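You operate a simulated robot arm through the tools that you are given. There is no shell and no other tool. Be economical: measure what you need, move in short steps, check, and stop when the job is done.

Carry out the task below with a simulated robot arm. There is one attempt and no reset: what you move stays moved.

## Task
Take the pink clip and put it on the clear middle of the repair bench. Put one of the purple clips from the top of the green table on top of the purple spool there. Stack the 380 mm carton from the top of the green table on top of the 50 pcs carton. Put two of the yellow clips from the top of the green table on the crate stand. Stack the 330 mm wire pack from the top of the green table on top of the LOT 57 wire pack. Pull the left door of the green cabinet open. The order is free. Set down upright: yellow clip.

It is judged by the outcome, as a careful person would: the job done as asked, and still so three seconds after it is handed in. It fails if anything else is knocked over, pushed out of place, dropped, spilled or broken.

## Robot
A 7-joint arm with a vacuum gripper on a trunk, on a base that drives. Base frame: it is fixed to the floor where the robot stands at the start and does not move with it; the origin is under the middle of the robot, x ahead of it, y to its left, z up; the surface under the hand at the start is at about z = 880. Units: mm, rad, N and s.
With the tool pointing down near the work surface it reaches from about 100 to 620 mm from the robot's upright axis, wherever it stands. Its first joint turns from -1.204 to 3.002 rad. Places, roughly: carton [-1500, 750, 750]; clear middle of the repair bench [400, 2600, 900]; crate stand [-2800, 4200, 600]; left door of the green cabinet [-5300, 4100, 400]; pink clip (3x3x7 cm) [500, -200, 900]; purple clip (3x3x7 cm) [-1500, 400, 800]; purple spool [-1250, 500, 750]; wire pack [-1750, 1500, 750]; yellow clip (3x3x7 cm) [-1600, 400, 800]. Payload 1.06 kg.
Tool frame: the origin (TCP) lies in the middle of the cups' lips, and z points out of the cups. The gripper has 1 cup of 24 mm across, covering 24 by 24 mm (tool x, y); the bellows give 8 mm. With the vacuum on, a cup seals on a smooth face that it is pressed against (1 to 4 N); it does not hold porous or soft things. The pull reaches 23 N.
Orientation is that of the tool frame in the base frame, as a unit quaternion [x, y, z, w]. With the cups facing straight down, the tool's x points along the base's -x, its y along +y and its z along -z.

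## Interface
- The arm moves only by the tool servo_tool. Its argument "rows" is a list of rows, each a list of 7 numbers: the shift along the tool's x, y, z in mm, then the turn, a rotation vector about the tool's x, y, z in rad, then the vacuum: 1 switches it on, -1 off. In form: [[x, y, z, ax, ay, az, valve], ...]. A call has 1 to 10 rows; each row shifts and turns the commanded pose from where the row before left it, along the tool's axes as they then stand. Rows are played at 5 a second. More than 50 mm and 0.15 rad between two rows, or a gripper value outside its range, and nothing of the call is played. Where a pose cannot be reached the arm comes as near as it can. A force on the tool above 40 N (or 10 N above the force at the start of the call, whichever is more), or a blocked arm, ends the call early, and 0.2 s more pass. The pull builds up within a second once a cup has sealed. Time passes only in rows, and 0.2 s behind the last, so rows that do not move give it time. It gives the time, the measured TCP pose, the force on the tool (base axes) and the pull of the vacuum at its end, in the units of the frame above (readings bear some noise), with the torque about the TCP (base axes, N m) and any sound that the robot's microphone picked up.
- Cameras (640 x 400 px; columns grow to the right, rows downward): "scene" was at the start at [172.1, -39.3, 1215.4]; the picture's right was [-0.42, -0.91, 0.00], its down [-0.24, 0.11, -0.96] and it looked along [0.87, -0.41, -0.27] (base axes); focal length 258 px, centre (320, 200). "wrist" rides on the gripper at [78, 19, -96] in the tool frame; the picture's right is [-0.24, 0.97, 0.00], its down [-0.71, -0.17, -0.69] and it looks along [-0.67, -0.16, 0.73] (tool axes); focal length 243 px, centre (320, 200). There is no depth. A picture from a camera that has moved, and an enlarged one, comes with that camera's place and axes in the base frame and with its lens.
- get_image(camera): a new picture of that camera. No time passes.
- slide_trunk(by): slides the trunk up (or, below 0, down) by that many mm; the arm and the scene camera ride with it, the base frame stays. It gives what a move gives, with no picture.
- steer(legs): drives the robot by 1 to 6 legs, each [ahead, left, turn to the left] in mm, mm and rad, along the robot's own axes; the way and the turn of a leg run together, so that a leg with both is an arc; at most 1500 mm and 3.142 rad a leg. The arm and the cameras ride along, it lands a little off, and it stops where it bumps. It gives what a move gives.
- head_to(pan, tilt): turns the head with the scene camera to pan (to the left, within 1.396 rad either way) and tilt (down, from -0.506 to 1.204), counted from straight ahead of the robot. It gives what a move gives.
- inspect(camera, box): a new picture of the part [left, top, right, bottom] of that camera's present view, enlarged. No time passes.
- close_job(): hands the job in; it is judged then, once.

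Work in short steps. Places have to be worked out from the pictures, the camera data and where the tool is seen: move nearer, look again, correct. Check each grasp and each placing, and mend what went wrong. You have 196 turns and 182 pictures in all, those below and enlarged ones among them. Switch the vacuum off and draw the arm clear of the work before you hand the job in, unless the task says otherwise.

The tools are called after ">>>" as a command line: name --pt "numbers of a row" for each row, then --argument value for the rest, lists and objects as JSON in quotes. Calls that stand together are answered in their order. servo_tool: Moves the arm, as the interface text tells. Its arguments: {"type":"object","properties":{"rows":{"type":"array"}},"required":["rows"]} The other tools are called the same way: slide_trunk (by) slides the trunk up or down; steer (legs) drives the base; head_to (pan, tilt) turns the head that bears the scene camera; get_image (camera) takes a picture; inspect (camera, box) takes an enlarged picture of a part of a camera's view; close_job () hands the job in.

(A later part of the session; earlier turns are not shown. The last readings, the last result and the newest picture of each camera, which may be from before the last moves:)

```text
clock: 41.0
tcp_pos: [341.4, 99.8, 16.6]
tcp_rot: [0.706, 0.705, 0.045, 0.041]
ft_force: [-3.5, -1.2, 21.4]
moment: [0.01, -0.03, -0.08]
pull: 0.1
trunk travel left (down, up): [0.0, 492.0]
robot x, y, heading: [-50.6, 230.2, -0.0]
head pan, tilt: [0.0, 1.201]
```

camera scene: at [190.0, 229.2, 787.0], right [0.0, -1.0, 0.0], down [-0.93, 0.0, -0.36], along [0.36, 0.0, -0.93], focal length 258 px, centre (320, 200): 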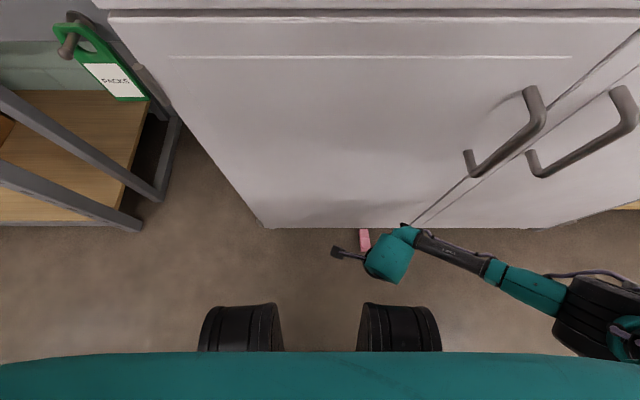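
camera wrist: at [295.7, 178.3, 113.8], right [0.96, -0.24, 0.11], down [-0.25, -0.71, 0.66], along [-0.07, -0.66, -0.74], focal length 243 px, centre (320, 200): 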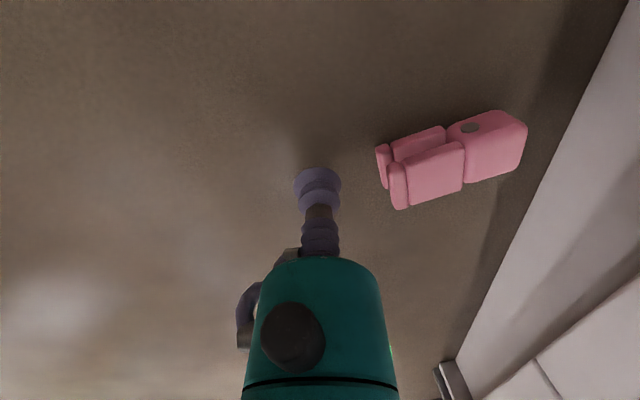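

>>> servo_tool --pt "0 -5 -0.6 0 0 0 1" --pt "0 -5 -0.6 0 0 0 1" --pt "0 -5 -0.6 0 0 0 1" --pt "0 -5 -0.6 0 0 0 1" --pt "0 -5 -0.6 0 0 0 1" --pt "0 -5 -0.6 0 0 0 1" --pt "0 -5 -0.6 0 0 0 1" --pt "0 -5 -0.6 0 0 0 1"

>>> get_image --camera "wrist"

```text
clock: 41.9
tcp_pos: [334.1, 97.1, 17.3]
tcp_rot: [0.707, 0.704, 0.048, 0.044]
ft_force: [3.7, -0.6, 16.0]
moment: [0.01, 0.19, 0.01]
pull: 0.1
trunk travel left (down, up): [0.0, 492.0]
robot x, y, heading: [-48.8, 227.7, -0.002]
head pan, tilt: [0.0, 1.201]
stopped in row 4: the force on the tool passed its limit at 44 N (the readings are from after the stop); the commanded pose is now the measured one
```

```text
143 pictures are left
camera wrist: at [341.2, 174.4, 115.5], right [0.96, -0.24, 0.12], down [-0.26, -0.71, 0.65], along [-0.07, -0.66, -0.75], focal length 243 px, centre (320, 200)
```

wrist: 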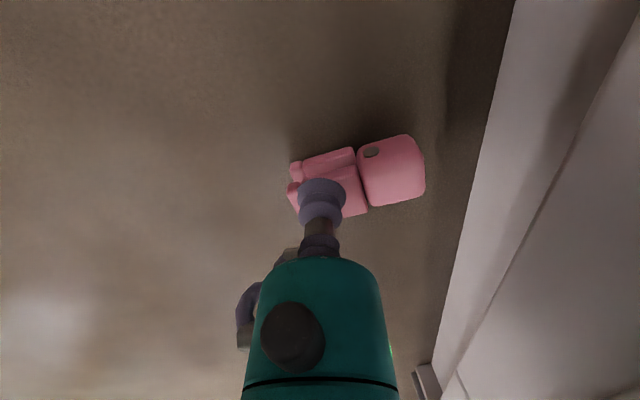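

Pressing is too strong for dragging. I'll ease off 3 mm and continue.

>>> servo_tool --pt "0 0 -3 0 0 0 1" --pt "0 -5 -0.6 0 0 0 1" --pt "0 -5 -0.6 0 0 0 1" --pt "0 -5 -0.6 0 0 0 1" --pt "0 -5 -0.6 0 0 0 1" --pt "0 -5 -0.6 0 0 0 1"

>>> get_image --camera "wrist"

```text
clock: 43.2
tcp_pos: [305.1, 96.0, 18.9]
tcp_rot: [0.707, 0.705, 0.045, 0.042]
ft_force: [0.1, -0.2, 0.6]
moment: [0.03, 0.0, 0.04]
pull: 0.0
trunk travel left (down, up): [0.0, 492.0]
robot x, y, heading: [-49.5, 230.5, 0.001]
head pan, tilt: [0.0, 1.201]
```

```text
142 pictures are left
camera wrist: at [312.8, 174.0, 117.0], right [0.96, -0.24, 0.12], down [-0.26, -0.71, 0.66], along [-0.07, -0.66, -0.75], focal length 243 px, centre (320, 200)
```

wrist: 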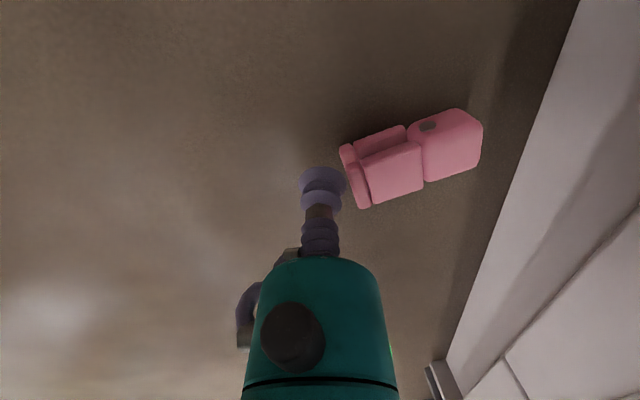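

Leg centre about (340,99). I'll go above it and check alignment close up.

>>> servo_tool --pt "0 0 -22 0 0 0 -1" --pt "2 20 3 0 0 0 -1" --pt "1 18 4 0 0 0 -1" --pt "0 0 0 0 0 0 -1"

>>> inspect --camera "wrist" --box '[270, 90, 430, 210]'

```text
clock: 44.2
tcp_pos: [338.1, 101.4, 38.1]
tcp_rot: [0.706, 0.705, 0.044, 0.041]
ft_force: [0.6, -0.3, 0.5]
moment: [0.0, -0.03, -0.01]
pull: 0.0
trunk travel left (down, up): [0.0, 492.0]
robot x, y, heading: [-49.8, 230.0, -0.001]
head pan, tilt: [0.0, 1.201]
```

```text
3.33 times, centred on (350, 150) of wrist
camera zoom: at [345.6, 177.5, 136.3], right [0.96, -0.24, 0.12], down [-0.25, -0.71, 0.66], along [-0.07, -0.66, -0.75], focal length 809 px, centre (220, 367)
```

zoom: 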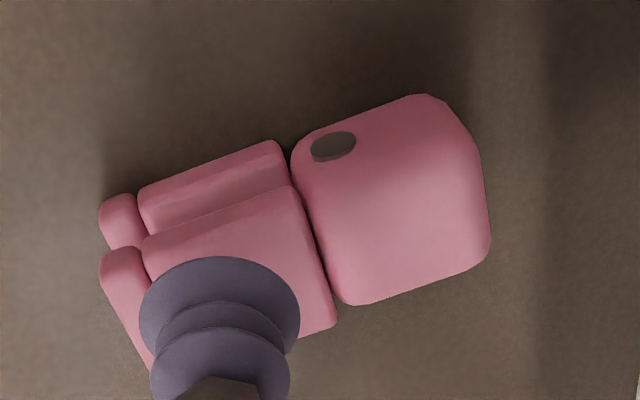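

The face centre is about (342.5,98.6). I'll descend there with the vacuum on.

>>> servo_tool --pt "-2.8 3 6 0 0 0 1" --pt "0 0 4 0 0 0 1" --pt "0 0 3 0 0 0 1" --pt "0 0 2 0 0 0 1" --pt "0 0 2 0 0 0 1" --pt "0 0 0 0 0 0 1" --pt "0 0 0 0 0 0 1"

>>> inspect --camera "wrist" --box '[270, 90, 430, 210]'

```text
clock: 45.9
tcp_pos: [340.2, 98.5, 21.9]
tcp_rot: [0.706, 0.705, 0.044, 0.039]
ft_force: [1.4, 0.2, 3.0]
moment: [0.02, 0.01, -0.04]
pull: 0.1
trunk travel left (down, up): [0.0, 492.0]
robot x, y, heading: [-53.3, 228.0, -0.001]
head pan, tilt: [0.0, 1.201]
```

```text
3.33 times, centred on (350, 150) of wrist
camera zoom: at [347.8, 176.3, 119.9], right [0.97, -0.24, 0.11], down [-0.25, -0.71, 0.66], along [-0.07, -0.66, -0.75], focal length 809 px, centre (220, 367)
```

zoom: 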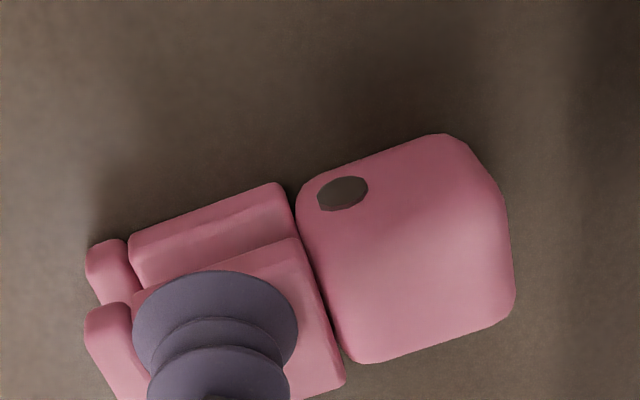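

The cup overlaps the foot groove; it needs about 3.5 mm more in +x. I'll try that with slightly less tilt.

>>> servo_tool --pt "0 0 -6 0 0 0 1" --pt "0 4.5 0 0.04 0 0 1" --pt "0 0 4 0 0 0 1" --pt "0 0 2 0 0 0 1" --pt "0 0 1 0 0 0 1" --pt "0 0 0 0 0 0 1" --pt "0 0 0 0 0 0 1"

>>> inspect --camera "wrist" --box '[270, 90, 430, 210]'

```text
clock: 47.5
tcp_pos: [333.8, 102.6, 20.8]
tcp_rot: [0.704, 0.709, 0.029, 0.022]
ft_force: [2.9, 3.6, 10.2]
moment: [-0.14, 0.08, 0.02]
pull: 23.6
trunk travel left (down, up): [0.0, 492.0]
robot x, y, heading: [-51.2, 226.8, 0.0]
head pan, tilt: [0.0, 1.201]
```

```text
3.33 times, centred on (350, 150) of wrist
camera zoom: at [345.6, 180.2, 118.2], right [0.97, -0.23, 0.07], down [-0.21, -0.72, 0.66], along [-0.1, -0.66, -0.75], focal length 809 px, centre (220, 367)
```

zoom: 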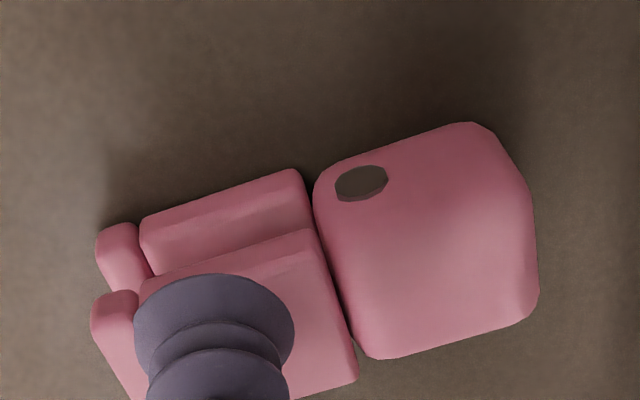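

Sealed at 23.6 N. I'll lift very gently, away from the door.

>>> servo_tool --pt "0 0 -3 0 0 0 1" --pt "0 -4 -6 0 0 0 1" --pt "0 -8 -8 0 0 0 1" --pt "0 -10 -10 0 0 0 1" --pt "0 -10 -12 0 0 0 1" --pt "0 -10 -12 0 0 0 1" --pt "0 -10 -12 0 0 0 1" --pt "0 -10 -12 0 0 0 1" --pt "0 -8 -10 0 0 0 1" --pt "0 -4 -5 0 0 0 1"

>>> get_image --camera "scene"

```text
clock: 49.6
tcp_pos: [271.0, 97.1, 106.3]
tcp_rot: [0.707, 0.705, 0.033, 0.028]
ft_force: [0.6, -0.4, -0.3]
moment: [0.0, 0.07, 0.02]
pull: 22.1
trunk travel left (down, up): [0.0, 492.0]
robot x, y, heading: [-50.2, 231.1, 0.003]
head pan, tilt: [0.0, 1.201]
```

```text
138 pictures are left
camera scene: at [190.6, 229.0, 787.0], right [0.0, -1.0, 0.0], down [-0.93, 0.0, -0.36], along [0.36, 0.0, -0.93], focal length 258 px, centre (320, 200)
```

scene: 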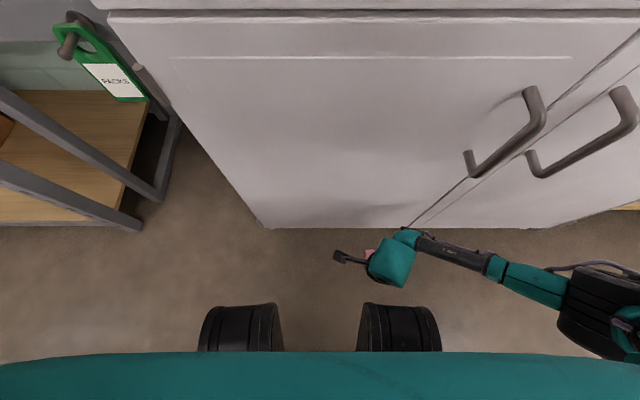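

The clip is held. I'll back away 300 mm from the cabinet.

>>> steer --legs '[[-300, 0, 0]]'

>>> servo_tool --pt "0 0 -10 0.03 0 0 1" --pt "0 0 -15 0.03 0 0 1" --pt "0 0 -20 0 0 0 1" --pt "0 0 -20 0 0 0 1" --pt "0 0 -20 0 0 0 1" --pt "0 0 -20 0 0 0 1" --pt "0 0 -20 0 0 0 1" --pt "0 0 -20 0 0 0 1" --pt "0 0 -15 0 0 0 1" --pt "0 0 -10 0 0 0 1"

>>> slide_trunk --by 350

>>> get_image --camera "wrist"

```text
clock: 51.7
tcp_pos: [-30.6, 96.8, 105.9]
tcp_rot: [0.708, 0.705, 0.032, 0.029]
ft_force: [-0.3, 0.7, 0.1]
moment: [0.02, 0.06, 0.01]
pull: 23.0
trunk travel left (down, up): [0.0, 492.0]
robot x, y, heading: [-354.0, 230.2, 0.0]
head pan, tilt: [0.0, 1.201]
```

```text
clock: 53.9
tcp_pos: [-36.3, 95.9, 275.7]
tcp_rot: [0.708, 0.706, 0.011, 0.007]
ft_force: [0.2, -0.1, -1.2]
moment: [0.02, 0.04, -0.03]
pull: 22.9
trunk travel left (down, up): [0.0, 492.0]
robot x, y, heading: [-349.5, 232.3, 0.003]
head pan, tilt: [0.0, 1.201]
```

```text
clock: 57.3
tcp_pos: [-36.7, 95.4, 624.0]
tcp_rot: [0.708, 0.706, 0.01, 0.007]
ft_force: [0.1, 0.0, -0.3]
moment: [0.01, 0.07, -0.01]
pull: 22.3
trunk travel left (down, up): [-350.0, 142.0]
robot x, y, heading: [-351.7, 233.0, 0.002]
head pan, tilt: [0.0, 1.201]
```

```text
137 pictures are left
camera wrist: at [-19.5, 173.3, 721.7], right [0.97, -0.24, 0.02], down [-0.19, -0.71, 0.68], along [-0.15, -0.66, -0.74], focal length 243 px, centre (320, 200)
```

wrist: 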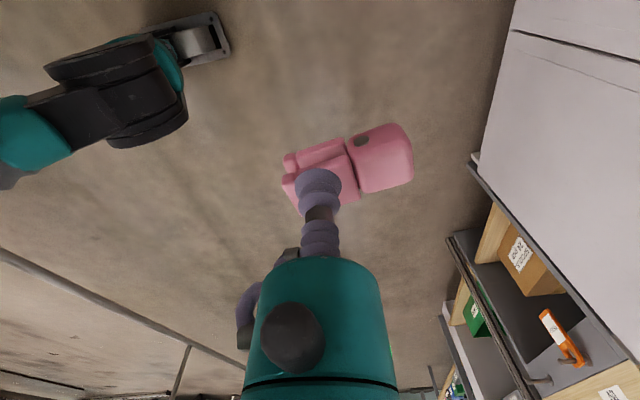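

Held firmly. I'll raise the tool above bench height.

>>> servo_tool --pt "0 0 -15 0 0 0 1" --pt "0 0 -25 0 0 0 1" --pt "0 0 -30 0 0 0 1" --pt "0 0 -30 0 0 0 1" --pt "0 0 -30 0 0 0 1" --pt "0 0 -30 0 0 0 1" --pt "0 0 -30 0 0 0 1" --pt "0 0 -30 0 0 0 1" --pt "0 0 -30 0 0 0 1" --pt "0 0 -15 0 0 0 1"

>>> servo_tool --pt "0 0 -15 0 0 -0.1 1" --pt "0 0 -25 0 0 -0.1 1" --pt "0 0 -30 0 0 -0.1 1" --pt "0 0 -30 0 0 -0.1 1" --pt "0 0 -30 0 0 -0.1 1" --pt "0 0 -30 0 0 -0.1 1" --pt "0 0 -30 0 0 -0.1 1" --pt "0 0 -15 0 0 -0.1 1"

>>> head_to --pan 0.9 --tilt 0.5

>>> get_image --camera "scene"

```text
clock: 59.5
tcp_pos: [-43.7, 94.1, 890.1]
tcp_rot: [0.708, 0.706, 0.011, 0.007]
ft_force: [-0.1, -0.6, -0.7]
moment: [0.04, 0.06, 0.05]
pull: 23.0
trunk travel left (down, up): [-350.0, 142.0]
robot x, y, heading: [-354.5, 233.1, -0.001]
head pan, tilt: [0.0, 1.201]
```

```text
clock: 61.3
tcp_pos: [-48.2, 92.6, 1095.3]
tcp_rot: [0.376, 0.926, 0.007, 0.01]
ft_force: [-0.4, 0.3, 0.0]
moment: [0.01, 0.04, 0.05]
pull: 23.0
trunk travel left (down, up): [-350.0, 142.0]
robot x, y, heading: [-351.6, 227.7, -0.004]
head pan, tilt: [0.0, 1.201]
```

```text
clock: 62.5
tcp_pos: [-46.9, 92.7, 1095.0]
tcp_rot: [0.378, 0.926, 0.007, 0.01]
ft_force: [0.5, -1.1, -0.6]
moment: [-0.02, 0.05, 0.0]
pull: 22.8
trunk travel left (down, up): [-350.0, 142.0]
robot x, y, heading: [-349.5, 227.5, -0.002]
head pan, tilt: [0.901, 0.499]
```

```text
136 pictures are left
camera scene: at [-208.0, 300.2, 1194.4], right [0.78, -0.62, 0.0], down [-0.3, -0.38, -0.88], along [0.55, 0.69, -0.48], focal length 258 px, centre (320, 200)
```

scene: 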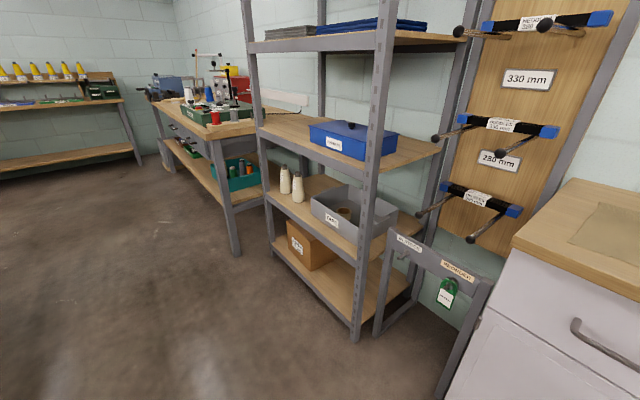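

The aisle to the repair bench is clear. I'll drive left alongside the shelf to y≈2500.

>>> steer --legs '[[0, 1150, 0], [0, 1130, 0]]'

>>> head_to --pan 0.0 --tilt 0.5

>>> get_image --camera "scene"

```text
clock: 82.8
tcp_pos: [-58.3, 2398.9, 1094.8]
tcp_rot: [0.372, 0.928, 0.007, 0.01]
ft_force: [1.3, 0.2, 0.0]
moment: [-0.03, 0.05, 0.04]
pull: 22.5
trunk travel left (down, up): [-350.0, 142.0]
robot x, y, heading: [-360.7, 2530.1, 0.011]
head pan, tilt: [0.901, 0.499]
```

```text
clock: 84.0
tcp_pos: [-57.0, 2398.4, 1095.0]
tcp_rot: [0.372, 0.928, 0.007, 0.01]
ft_force: [0.0, -0.5, -0.2]
moment: [-0.06, 0.04, -0.01]
pull: 23.2
trunk travel left (down, up): [-350.0, 142.0]
robot x, y, heading: [-365.1, 2530.6, 0.013]
head pan, tilt: [0.0, 0.499]
```

```text
135 pictures are left
camera scene: at [-185.1, 2532.9, 1194.5], right [0.01, -1.0, 0.0], down [-0.48, -0.01, -0.88], along [0.88, 0.01, -0.48], focal length 258 px, centre (320, 200)
```

scene: 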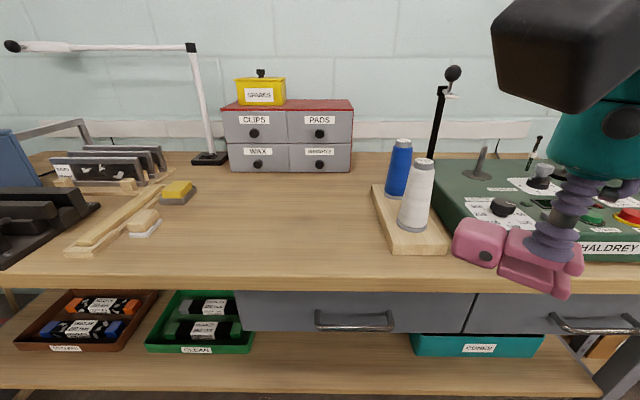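

The middle of the bench is clear. I'll swing the tool to y≈2600 away from the machine before driving in.

>>> servo_tool --pt "10 10 0 0 0 0 1" --pt "18 19 0 0 0 0 1" --pt "22 23 0 0 0 0 1" --pt "22 23 0 0 0 0 1" --pt "22 23 0 0 0 0 1" --pt "22 23 0 0 0 0 1" --pt "18 18 0 0 0 0 1" --pt "6 6 0 0 0 0 1"

>>> steer --legs '[[180, 0, 0]]'

>>> get_image --camera "scene"

>>> get_image --camera "wrist"

```text
clock: 85.8
tcp_pos: [-59.8, 2602.7, 1096.8]
tcp_rot: [0.372, 0.928, 0.008, 0.011]
ft_force: [-0.3, 1.5, -1.3]
moment: [0.01, 0.05, 0.03]
pull: 23.1
trunk travel left (down, up): [-350.0, 142.0]
robot x, y, heading: [-360.3, 2529.0, 0.016]
head pan, tilt: [0.0, 0.499]
```

```text
clock: 87.3
tcp_pos: [121.2, 2603.1, 1095.9]
tcp_rot: [0.372, 0.928, 0.007, 0.01]
ft_force: [-0.9, 0.2, 0.2]
moment: [0.01, 0.0, 0.01]
pull: 22.4
trunk travel left (down, up): [-350.0, 142.0]
robot x, y, heading: [-185.6, 2531.0, 0.017]
head pan, tilt: [0.0, 0.499]
```

```text
134 pictures are left
camera scene: at [-5.9, 2535.0, 1194.4], right [0.01, -1.0, 0.0], down [-0.48, -0.01, -0.88], along [0.88, 0.01, -0.48], focal length 258 px, centre (320, 200)
```

scene: 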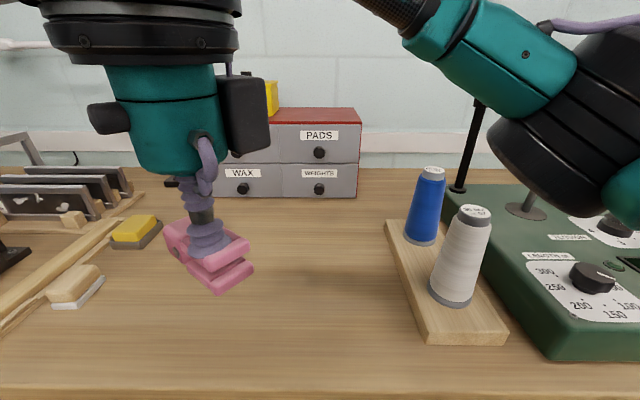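

```text
133 pictures are left
camera wrist: at [74.7, 2669.9, 1191.2], right [0.84, 0.54, 0.02], down [0.38, -0.62, 0.69], along [0.39, -0.57, -0.72], focal length 243 px, centre (320, 200)
```

wrist: 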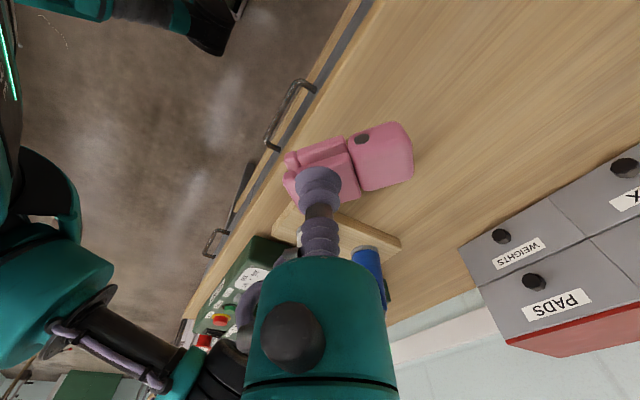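

I'll move over the clear middle at about (380,2610).

>>> servo_tool --pt "-10 10 0 0 0 0 1" --pt "-18 18 5 0 0 0 1" --pt "-24 24 10 0 0 0 1" --pt "-24 24 15 0 0 0 1" --pt "-24 24 15 0 0 0 1" --pt "-24 24 15 0 0 0 1" --pt "-24 24 15 0 0 0 1" --pt "-20 20 15 0 0 0 1" --pt "-10 10 10 0 0 0 1" --pt "-4 6 5 0 0 0 1"

>>> get_image --camera "scene"

```text
clock: 89.5
tcp_pos: [381.8, 2610.5, 999.2]
tcp_rot: [0.372, 0.928, 0.007, 0.012]
ft_force: [0.6, -0.5, -0.5]
moment: [-0.03, 0.07, 0.01]
pull: 23.2
trunk travel left (down, up): [-350.0, 142.0]
robot x, y, heading: [-184.5, 2531.4, 0.011]
head pan, tilt: [0.0, 0.499]
```

```text
132 pictures are left
camera scene: at [-6.4, 2535.1, 1194.5], right [0.01, -1.0, 0.0], down [-0.48, -0.01, -0.88], along [0.88, 0.01, -0.48], focal length 258 px, centre (320, 200)
```

scene: 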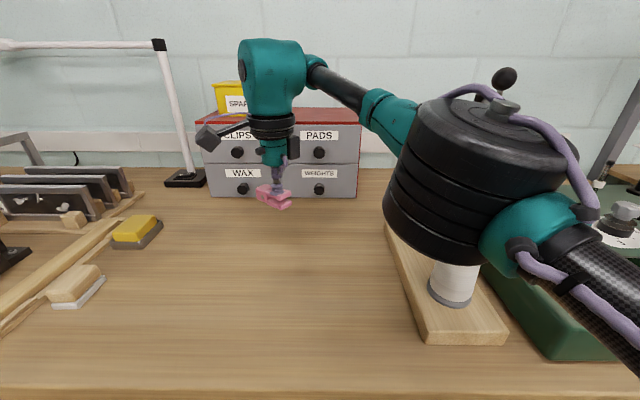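

The elbow drum is close above the white spool. I'll check before moving on.

>>> inspect --camera "scene" --box '[370, 180, 530, 350]'

>>> get_image --camera "wrist"

```text
2.35 times, centred on (450, 265) of scene
camera zoom: at [-6.4, 2535.1, 1194.5], right [0.01, -1.0, 0.0], down [-0.48, -0.01, -0.88], along [0.88, 0.01, -0.48], focal length 608 px, centre (14, 47)
```

zoom: 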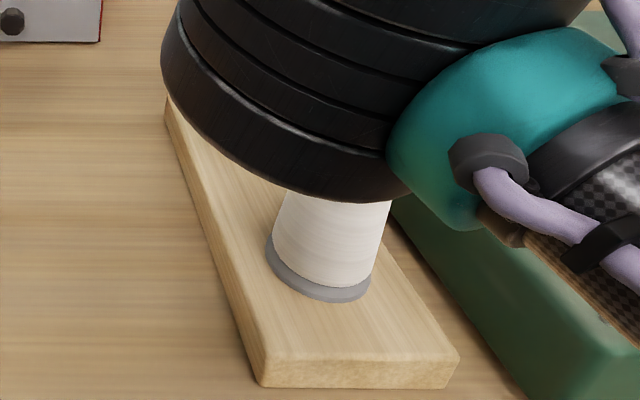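

```text
130 pictures are left
camera wrist: at [335.5, 2677.7, 1093.6], right [0.84, 0.54, 0.02], down [0.38, -0.62, 0.69], along [0.39, -0.57, -0.72], focal length 243 px, centre (320, 200)
```

wrist: 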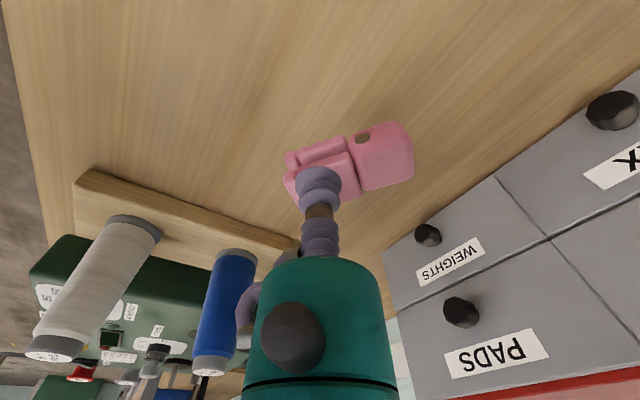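

The spool is undisturbed. I'll raise the trunk 100 mm so the elbow clears it, then shift the base left.

>>> slide_trunk --by 130

>>> steer --legs '[[0, 170, 0]]'

>>> servo_tool --pt "-10 -10 0 0 0 0 1" --pt "-18 -19 0 0 0 0 1" --pt "-22 -23 0 0 0 0 1" --pt "-22 -23 0 0 0 0 1" --pt "-22 -23 0 0 0 0 1" --pt "-16 -17 0 0 0 0 1" --pt "-7 -8 0 0 0 0 1"

>>> get_image --camera "scene"

```text
clock: 91.1
tcp_pos: [335.4, 2609.5, 1272.4]
tcp_rot: [0.367, 0.919, 0.058, 0.132]
ft_force: [-0.4, 0.0, -0.9]
moment: [-0.03, 0.02, 0.01]
pull: 22.9
trunk travel left (down, up): [-480.0, 12.0]
robot x, y, heading: [-186.5, 2532.5, 0.011]
head pan, tilt: [0.0, 0.499]
```

```text
clock: 93.2
tcp_pos: [332.2, 2779.7, 1273.1]
tcp_rot: [0.368, 0.919, 0.058, 0.133]
ft_force: [-0.5, 0.9, -0.4]
moment: [-0.02, 0.02, 0.01]
pull: 23.1
trunk travel left (down, up): [-480.0, 12.0]
robot x, y, heading: [-189.1, 2702.5, 0.01]
head pan, tilt: [0.0, 0.499]
```

```text
clock: 94.8
tcp_pos: [332.8, 2607.8, 1270.6]
tcp_rot: [0.368, 0.919, 0.057, 0.133]
ft_force: [-0.3, 0.0, 0.3]
moment: [0.0, 0.03, 0.02]
pull: 22.3
trunk travel left (down, up): [-480.0, 12.0]
robot x, y, heading: [-187.3, 2702.8, 0.011]
head pan, tilt: [0.0, 0.499]
```

```text
129 pictures are left
camera scene: at [-83.5, 2702.9, 1340.2], right [0.01, -1.0, 0.0], down [-0.48, -0.01, -0.88], along [0.88, 0.01, -0.48], focal length 258 px, centre (320, 200)
```

scene: 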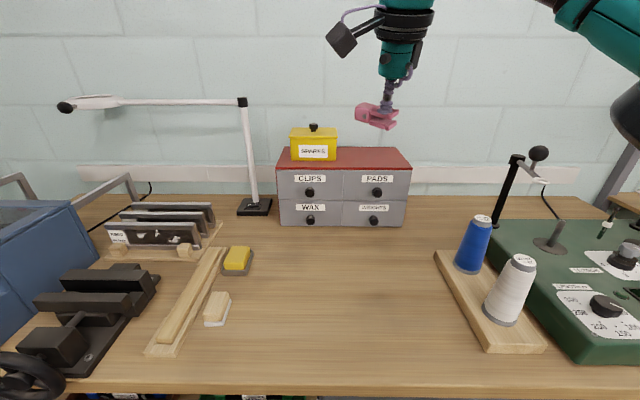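

Raising the trunk pitched the arm back. I'll lower it again now that the base stands further left.

>>> slide_trunk --by -130

>>> get_image --camera "scene"

```text
clock: 96.4
tcp_pos: [332.2, 2608.7, 1142.2]
tcp_rot: [0.368, 0.918, 0.058, 0.133]
ft_force: [0.0, 1.1, 0.2]
moment: [0.01, 0.03, 0.0]
pull: 23.3
trunk travel left (down, up): [-350.0, 142.0]
robot x, y, heading: [-186.5, 2700.7, 0.017]
head pan, tilt: [0.0, 0.499]
```

```text
128 pictures are left
camera scene: at [-8.5, 2704.0, 1194.5], right [0.01, -1.0, 0.0], down [-0.48, -0.01, -0.88], along [0.88, 0.01, -0.48], focal length 258 px, centre (320, 200)
```

scene: 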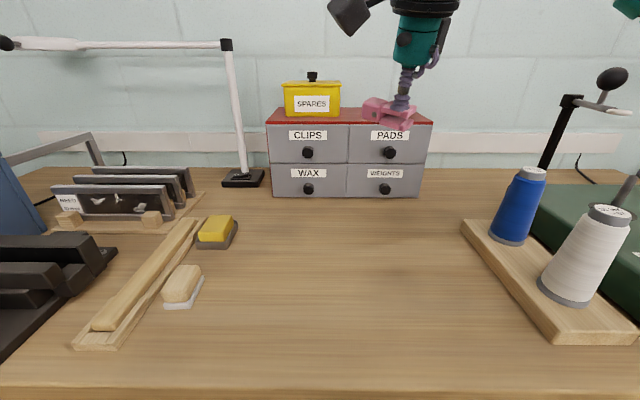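

I'll level the tool and start down toward the middle of the bench.

>>> servo_tool --pt "0 0 0 0.05 0.052 0 1" --pt "0 0 0 0.075 0.08 0 1" --pt "0 0 0 0.075 0.08 0 1" --pt "-6 6 15 0 0 0 1" --pt "-10 9 25 0 0 0 1" --pt "-10 9 30 0 0 0 1" --pt "-8 8 30 0 0 0 1" --pt "-2 2 20 0 0 0 1"

>>> get_image --camera "scene"

```text
clock: 98.2
tcp_pos: [381.8, 2610.4, 1020.8]
tcp_rot: [0.371, 0.928, 0.004, -0.002]
ft_force: [1.1, 0.2, -0.4]
moment: [-0.02, 0.01, 0.0]
pull: 23.1
trunk travel left (down, up): [-350.0, 142.0]
robot x, y, heading: [-191.6, 2701.8, 0.015]
head pan, tilt: [0.0, 0.499]
```

```text
127 pictures are left
camera scene: at [-8.4, 2703.9, 1194.5], right [0.01, -1.0, 0.0], down [-0.48, -0.01, -0.88], along [0.88, 0.01, -0.48], focal length 258 px, centre (320, 200)
```

scene: 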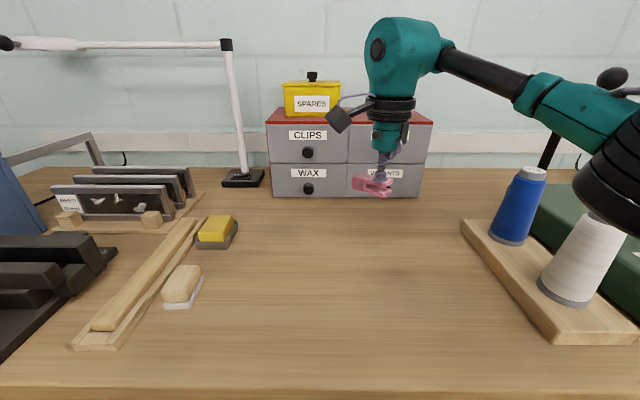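

The clear area is actually centred nearer y≈2690. I'll move the tool left so the elbow also draws away from the spool.

>>> servo_tool --pt "8 5 0 0 0 0 1" --pt "15 10 0 0 0 0 1" --pt "20 10 0 0 0 0 1" --pt "20 10 0 0 0 0 1" --pt "12 6 0 0 0 0 1" --pt "4 2 0 0 0 0 1"

>>> get_image --camera "scene"

```text
clock: 99.6
tcp_pos: [353.9, 2696.1, 1021.6]
tcp_rot: [0.372, 0.928, 0.004, -0.003]
ft_force: [0.2, -0.3, 1.1]
moment: [-0.02, 0.05, 0.01]
pull: 22.8
trunk travel left (down, up): [-350.0, 142.0]
robot x, y, heading: [-188.5, 2700.2, 0.014]
head pan, tilt: [0.0, 0.499]
```

```text
126 pictures are left
camera scene: at [-8.5, 2704.0, 1194.5], right [0.01, -1.0, 0.0], down [-0.48, -0.01, -0.88], along [0.88, 0.01, -0.48], focal length 258 px, centre (320, 200)
```

scene: 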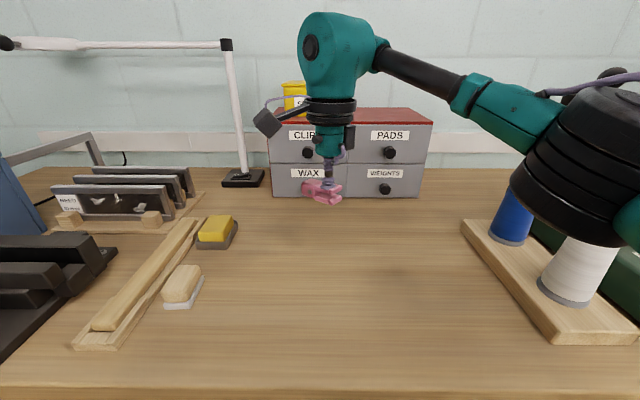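

The elbow is now clear of the spools. I'll lower gently toward the bench.

>>> servo_tool --pt "0 0 10 0 0 0 1" --pt "0 0 20 0 0 0 1" --pt "0 0 20 0 0 0 1" --pt "0 0 20 0 0 0 1" --pt "0 0 14 0 0 0 1" --pt "0 0 8 0 0 0 1" --pt "0 0 4 0 0 0 1"

>>> get_image --camera "scene"

```text
clock: 101.2
tcp_pos: [355.8, 2696.9, 926.0]
tcp_rot: [0.372, 0.928, 0.004, -0.003]
ft_force: [0.9, -0.3, -0.5]
moment: [-0.06, 0.02, 0.03]
pull: 22.9
trunk travel left (down, up): [-350.0, 142.0]
robot x, y, heading: [-188.9, 2698.9, 0.011]
head pan, tilt: [0.0, 0.499]
```

```text
125 pictures are left
camera scene: at [-8.5, 2704.0, 1194.5], right [0.01, -1.0, 0.0], down [-0.48, -0.01, -0.88], along [0.88, 0.01, -0.48], focal length 258 px, centre (320, 200)
```

scene: 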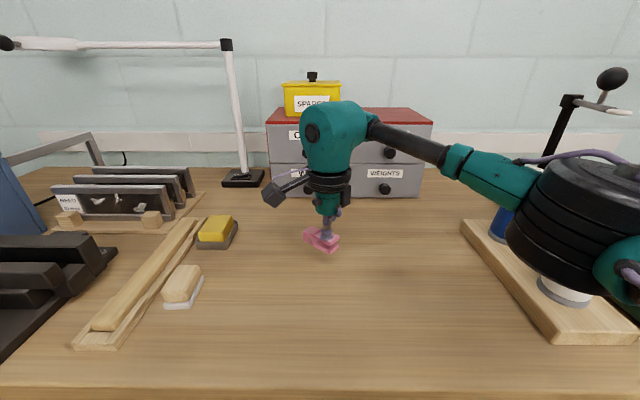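

Still clear. I'll step down in small increments until contact.

>>> servo_tool --pt "0 0 4 0 0 0 1" --pt "0 0 4 0 0 0 1" --pt "0 0 4 0 0 0 1" --pt "0 0 3 0 0 0 1" --pt "0 0 2 0 0 0 1"

```text
clock: 102.4
tcp_pos: [354.8, 2698.1, 908.7]
tcp_rot: [0.371, 0.929, 0.005, -0.002]
ft_force: [0.2, 0.0, 0.5]
moment: [-0.01, 0.04, 0.01]
pull: 23.3
trunk travel left (down, up): [-350.0, 142.0]
robot x, y, heading: [-186.5, 2704.1, 0.009]
head pan, tilt: [0.0, 0.499]
```

>>> servo_tool --pt "0 0 2 0 0 0 1" --pt "0 0 2 0 0 0 1" --pt "0 0 2 0 0 0 1"

>>> inspect --camera "scene" --box '[270, 180, 390, 280]'

```text
clock: 103.2
tcp_pos: [355.1, 2696.5, 903.6]
tcp_rot: [0.371, 0.929, 0.005, -0.003]
ft_force: [-0.3, 0.6, 0.6]
moment: [-0.02, 0.08, 0.0]
pull: 22.9
trunk travel left (down, up): [-350.0, 142.0]
robot x, y, heading: [-186.1, 2702.7, 0.013]
head pan, tilt: [0.0, 0.499]
```

```text
4.00 times, centred on (330, 230) of scene
camera zoom: at [-8.5, 2704.0, 1194.5], right [0.01, -1.0, 0.0], down [-0.48, -0.01, -0.88], along [0.88, 0.01, -0.48], focal length 1034 px, centre (280, 80)
```

zoom: 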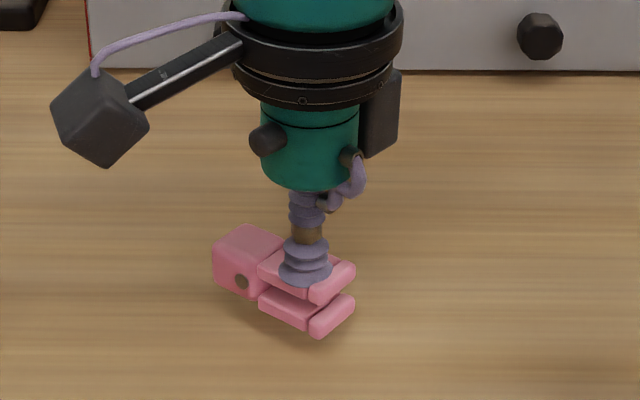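

>>> servo_tool --pt "0 0 2 0 0 0 1" --pt "0 0 2 0 0 0 1" --pt "0 0 1 0 0 0 1" --pt "0 0 0 0 0 0 1"

```text
clock: 104.2
tcp_pos: [354.7, 2697.9, 897.8]
tcp_rot: [0.372, 0.928, 0.005, -0.002]
ft_force: [0.1, 0.1, 0.0]
moment: [-0.01, 0.01, 0.0]
pull: 22.6
trunk travel left (down, up): [-350.0, 142.0]
robot x, y, heading: [-189.3, 2704.4, 0.015]
head pan, tilt: [0.0, 0.499]
```

>>> servo_tool --pt "0 0 2 0 0 0 1" --pt "0 0 2 0 0 0 1" --pt "0 0 1 0 0 0 1" --pt "0 0 0 0 0 0 1"

>>> inspect --camera "scene" --box '[270, 180, 390, 280]'

```text
clock: 105.2
tcp_pos: [354.4, 2696.9, 892.1]
tcp_rot: [0.371, 0.929, 0.005, -0.002]
ft_force: [0.6, -0.3, -0.4]
moment: [-0.03, 0.01, 0.0]
pull: 23.6
trunk travel left (down, up): [-350.0, 142.0]
robot x, y, heading: [-185.1, 2699.8, 0.011]
head pan, tilt: [0.0, 0.499]
```

```text
4.00 times, centred on (330, 230) of scene
camera zoom: at [-8.5, 2704.0, 1194.5], right [0.01, -1.0, 0.0], down [-0.48, -0.01, -0.88], along [0.88, 0.01, -0.48], focal length 1034 px, centre (280, 80)
```

zoom: 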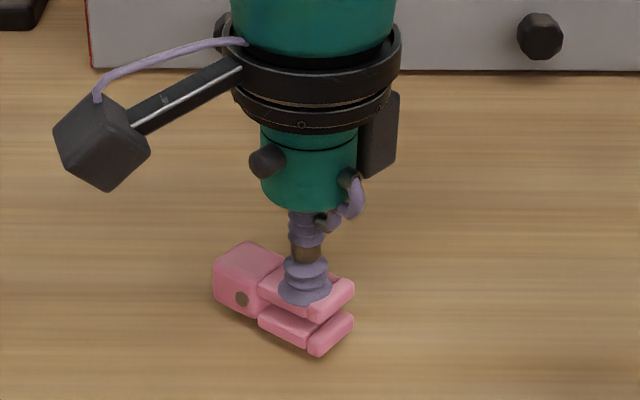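

>>> servo_tool --pt "0 0 2 0 0 0 1" --pt "0 0 2 0 0 0 1" --pt "0 0 2 0 0 0 1" --pt "0 0 0 0 0 0 1"

```text
clock: 106.2
tcp_pos: [355.1, 2697.1, 887.4]
tcp_rot: [0.372, 0.928, 0.004, -0.003]
ft_force: [-0.1, 0.0, 1.9]
moment: [0.06, -0.02, -0.02]
pull: 23.3
trunk travel left (down, up): [-350.0, 142.0]
robot x, y, heading: [-183.2, 2700.4, 0.008]
head pan, tilt: [0.0, 0.499]
```

Contact at 1.9 N. I'll release, wait and lift straight up.

>>> servo_tool --pt "0 0 1 0 0 0 1" --pt "0 0 0 0 0 0 -1" --pt "0 0 0 0 0 0 -1" --pt "0 0 0 0 0 0 -1" --pt "0 0 -3 0 0 0 -1" --pt "0 0 -10 0 0 0 -1" --pt "0 0 -20 0 0 0 -1" --pt "0 0 -30 0 0 0 -1" --pt "0 0 -40 0 0 0 -1"

>>> inspect --camera "scene" --box '[220, 130, 420, 290]'

```text
clock: 108.2
tcp_pos: [353.9, 2695.3, 989.0]
tcp_rot: [0.372, 0.928, 0.005, -0.003]
ft_force: [-0.4, 0.4, -0.2]
moment: [-0.03, 0.01, -0.04]
pull: 0.0
trunk travel left (down, up): [-350.0, 142.0]
robot x, y, heading: [-187.2, 2701.3, 0.011]
head pan, tilt: [0.0, 0.499]
```

```text
2.50 times, centred on (320, 210) of scene
camera zoom: at [-8.7, 2704.1, 1194.5], right [0.01, -1.0, 0.0], down [-0.48, -0.01, -0.88], along [0.88, 0.01, -0.48], focal length 646 px, centre (320, 175)
```

zoom: 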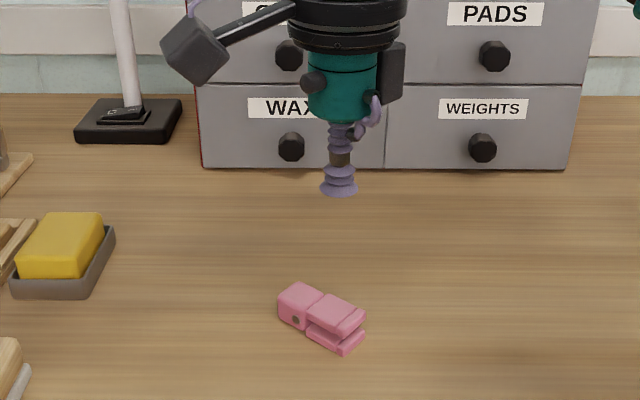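

The pink clip is resting on the clear middle. I'll retract the arm, back off, and turn to look at the green table.

>>> servo_tool --pt "0 0 -40 0 0 0 -1" --pt "20 -19 -35 0 0 0 -1" --pt "29 -28 -20 0 0 0 -1" --pt "33 -32 0 0 0 0 -1" --pt "33 -32 0 0 0 0 -1" --pt "33 -32 0 0 0 0 -1" --pt "0 0 0 0 0 -0.15 -1" --pt "0 0 0 0 0 -0.15 -1" --pt "0 0 0 0 0 -0.15 -1" --pt "0 0 0 0 0 -0.15 -1"

>>> servo_tool --pt "0 0 0 0 0 -0.15 -1"

>>> steer --legs '[[-500, 0, 0], [0, 0, 1.57]]'

>>> head_to --pan 0.7 --tilt 0.3

>>> get_image --camera "scene"

```text
clock: 110.4
tcp_pos: [148.7, 2694.7, 1084.2]
tcp_rot: [0.08, 0.997, 0.006, -0.002]
ft_force: [0.4, 0.5, -1.3]
moment: [0.03, -0.04, -0.01]
pull: 0.1
trunk travel left (down, up): [-350.0, 142.0]
robot x, y, heading: [-184.8, 2702.4, 0.011]
head pan, tilt: [0.0, 0.499]
```

```text
clock: 110.8
tcp_pos: [148.9, 2693.5, 1083.9]
tcp_rot: [0.005, 1.0, 0.006, -0.001]
ft_force: [0.1, 1.7, -0.2]
moment: [0.01, 0.02, 0.0]
pull: 0.1
trunk travel left (down, up): [-350.0, 142.0]
robot x, y, heading: [-187.0, 2699.8, 0.016]
head pan, tilt: [0.0, 0.499]
```

```text
clock: 117.6
tcp_pos: [-675.6, 3031.5, 1084.4]
tcp_rot: [-0.701, 0.713, 0.002, -0.004]
ft_force: [-0.8, -0.3, 0.1]
moment: [-0.03, 0.02, 0.03]
pull: 0.0
trunk travel left (down, up): [-350.0, 142.0]
robot x, y, heading: [-685.9, 2697.4, 1.575]
head pan, tilt: [0.0, 0.499]
```

```text
clock: 118.7
tcp_pos: [-676.3, 3031.4, 1083.8]
tcp_rot: [-0.702, 0.712, 0.003, -0.003]
ft_force: [-0.3, 0.1, 0.2]
moment: [-0.03, -0.03, -0.06]
pull: 0.2
trunk travel left (down, up): [-350.0, 142.0]
robot x, y, heading: [-687.8, 2693.7, 1.577]
head pan, tilt: [0.7, 0.3]
```

```text
121 pictures are left
camera scene: at [-750.5, 2857.2, 1212.9], right [0.76, 0.65, 0.0], down [0.19, -0.23, -0.96], along [-0.62, 0.73, -0.3], focal length 258 px, centre (320, 200)
```

scene: 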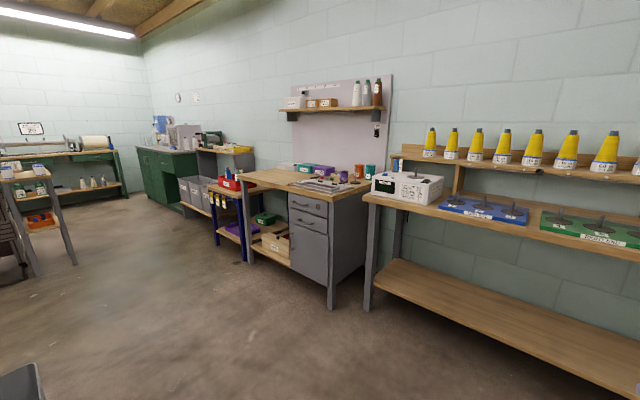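

That view shows the stands and the green cabinet. I'll turn further toward the green table.

>>> steer --legs '[[0, 0, 1.57]]'

>>> get_image --camera "scene"

```text
clock: 122.9
tcp_pos: [-1021.0, 2698.9, 1083.4]
tcp_rot: [1.0, 0.002, 0.001, 0.006]
ft_force: [0.2, 0.7, 0.5]
moment: [-0.02, -0.02, 0.01]
pull: 0.0
trunk travel left (down, up): [-350.0, 142.0]
robot x, y, heading: [-688.2, 2696.7, -3.112]
head pan, tilt: [0.7, 0.3]
```

```text
120 pictures are left
camera scene: at [-849.2, 2631.2, 1212.9], right [-0.67, 0.75, 0.0], down [0.22, 0.2, -0.96], along [-0.71, -0.64, -0.3], focal length 258 px, centre (320, 200)
```

scene: 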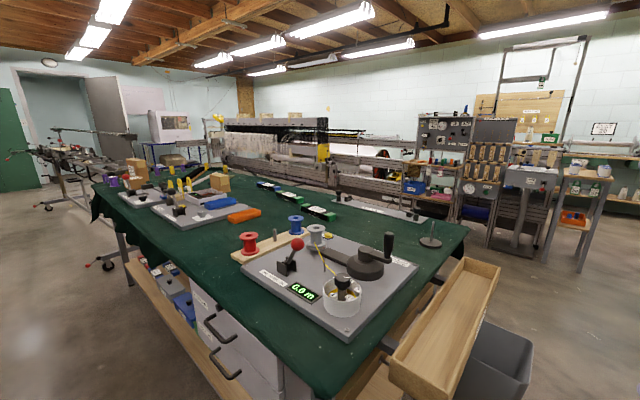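

The green table lies along y with the clips and cartons at its far end. I'll back off and drive sideways along the aisle toward that end.

>>> steer --legs '[[-150, 0, 0], [0, 1400, -0.03], [0, 600, 0]]'

>>> head_to --pan 0.4 --tilt 0.4

>>> get_image --camera "scene"

```text
clock: 141.7
tcp_pos: [-856.6, 710.8, 1084.2]
tcp_rot: [1.0, -0.014, 0.0, 0.006]
ft_force: [-0.5, 0.0, -0.1]
moment: [0.0, 0.0, -0.01]
pull: 0.1
trunk travel left (down, up): [-350.0, 142.0]
robot x, y, heading: [-522.2, 697.6, 3.139]
head pan, tilt: [0.7, 0.3]
```

```text
clock: 142.5
tcp_pos: [-856.5, 711.2, 1084.0]
tcp_rot: [1.0, -0.013, 0.001, 0.006]
ft_force: [-0.6, -0.7, -0.7]
moment: [0.03, 0.0, -0.02]
pull: 0.0
trunk travel left (down, up): [-350.0, 142.0]
robot x, y, heading: [-521.9, 698.8, 3.141]
head pan, tilt: [0.4, 0.4]
```

```text
119 pictures are left
camera scene: at [-699.9, 662.3, 1203.7], right [-0.39, 0.92, 0.0], down [0.36, 0.15, -0.92], along [-0.85, -0.36, -0.39], focal length 258 px, centre (320, 200)
```

scene: 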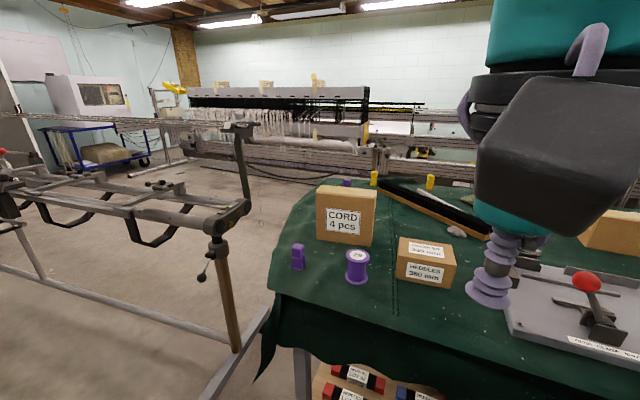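

I see the purple spool, two purple clips, yellow clips and cartons. I'll zoom in to read the labels.

>>> inspect --camera "scene" --box '[280, 165, 480, 290]'

>>> head_to --pan -0.3 --tilt 0.4

>>> get_image --camera "scene"

```text
3.20 times, centred on (380, 228) of scene
camera zoom: at [-699.9, 662.3, 1203.7], right [-0.39, 0.92, 0.0], down [0.36, 0.15, -0.92], along [-0.85, -0.36, -0.39], focal length 827 px, centre (128, 112)
```

zoom: 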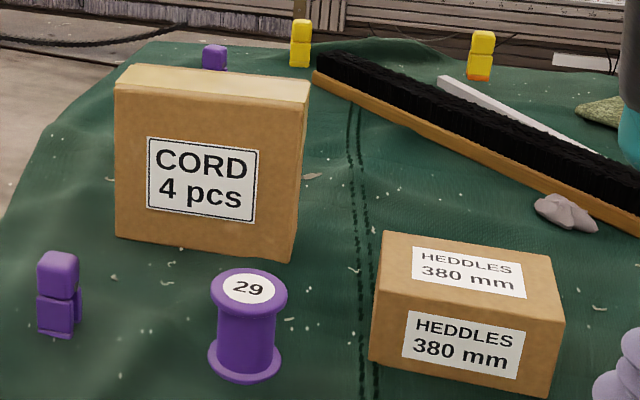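

```text
clock: 143.6
tcp_pos: [-856.9, 710.5, 1084.2]
tcp_rot: [1.0, -0.013, 0.0, 0.006]
ft_force: [-0.4, 0.9, 0.2]
moment: [-0.02, 0.0, 0.01]
pull: 0.0
trunk travel left (down, up): [-350.0, 142.0]
robot x, y, heading: [-523.3, 697.4, 3.141]
head pan, tilt: [-0.3, 0.4]
```

```text
117 pictures are left
camera scene: at [-703.0, 725.7, 1203.6], right [0.3, 0.95, 0.0], down [0.37, -0.12, -0.92], along [-0.88, 0.27, -0.39], focal length 258 px, centre (320, 200)
```

scene: 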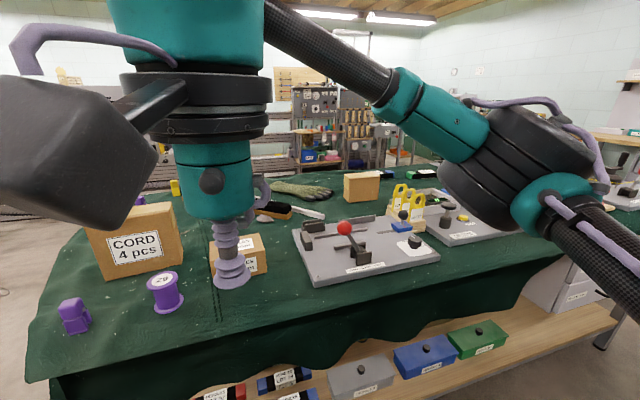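

I'll move in to the table edge, square to the spool and near purple clip.

>>> steer --legs '[[0, 220, 0], [240, 0, 0]]'

>>> head_to --pan 0.1 --tilt 0.7

>>> get_image --camera "scene"

>>> get_image --camera "wrist"

```text
clock: 147.5
tcp_pos: [-1096.5, 490.1, 1083.5]
tcp_rot: [1.0, -0.012, 0.001, 0.005]
ft_force: [-0.1, 1.0, -1.0]
moment: [0.02, 0.02, 0.0]
pull: 0.1
trunk travel left (down, up): [-350.0, 142.0]
robot x, y, heading: [-758.8, 476.1, 3.14]
head pan, tilt: [-0.3, 0.4]
```

```text
clock: 148.4
tcp_pos: [-1096.4, 491.0, 1083.6]
tcp_rot: [1.0, -0.012, 0.002, 0.006]
ft_force: [-0.4, 0.1, -0.4]
moment: [0.01, 0.01, -0.02]
pull: 0.1
trunk travel left (down, up): [-350.0, 142.0]
robot x, y, heading: [-760.1, 474.0, 3.139]
head pan, tilt: [0.099, 0.7]
```

```text
116 pictures are left
camera scene: at [-938.8, 469.5, 1176.8], right [-0.1, 1.0, 0.0], down [0.64, 0.06, -0.77], along [-0.76, -0.07, -0.64], focal length 258 px, centre (320, 200)
```

scene: 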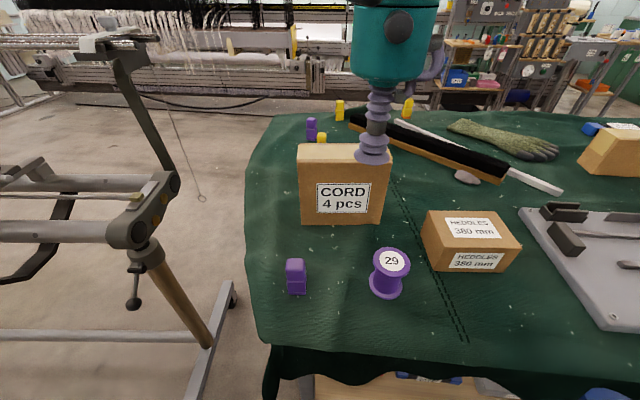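

```text
115 pictures are left
camera wrist: at [-1018.7, 469.9, 1180.2], right [-0.26, -0.97, 0.01], down [-0.7, 0.2, 0.68], along [-0.66, 0.17, -0.73], focal length 243 px, centre (320, 200)
```

wrist: 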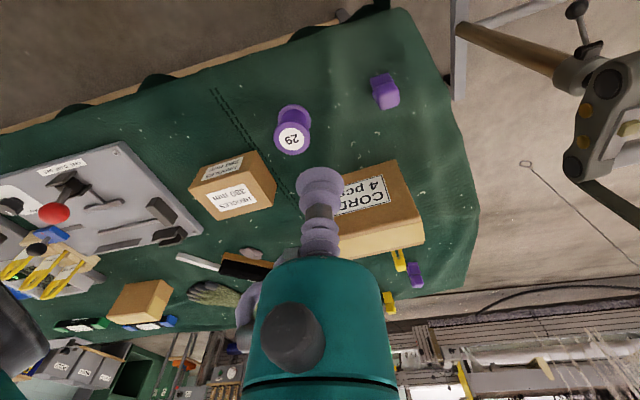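

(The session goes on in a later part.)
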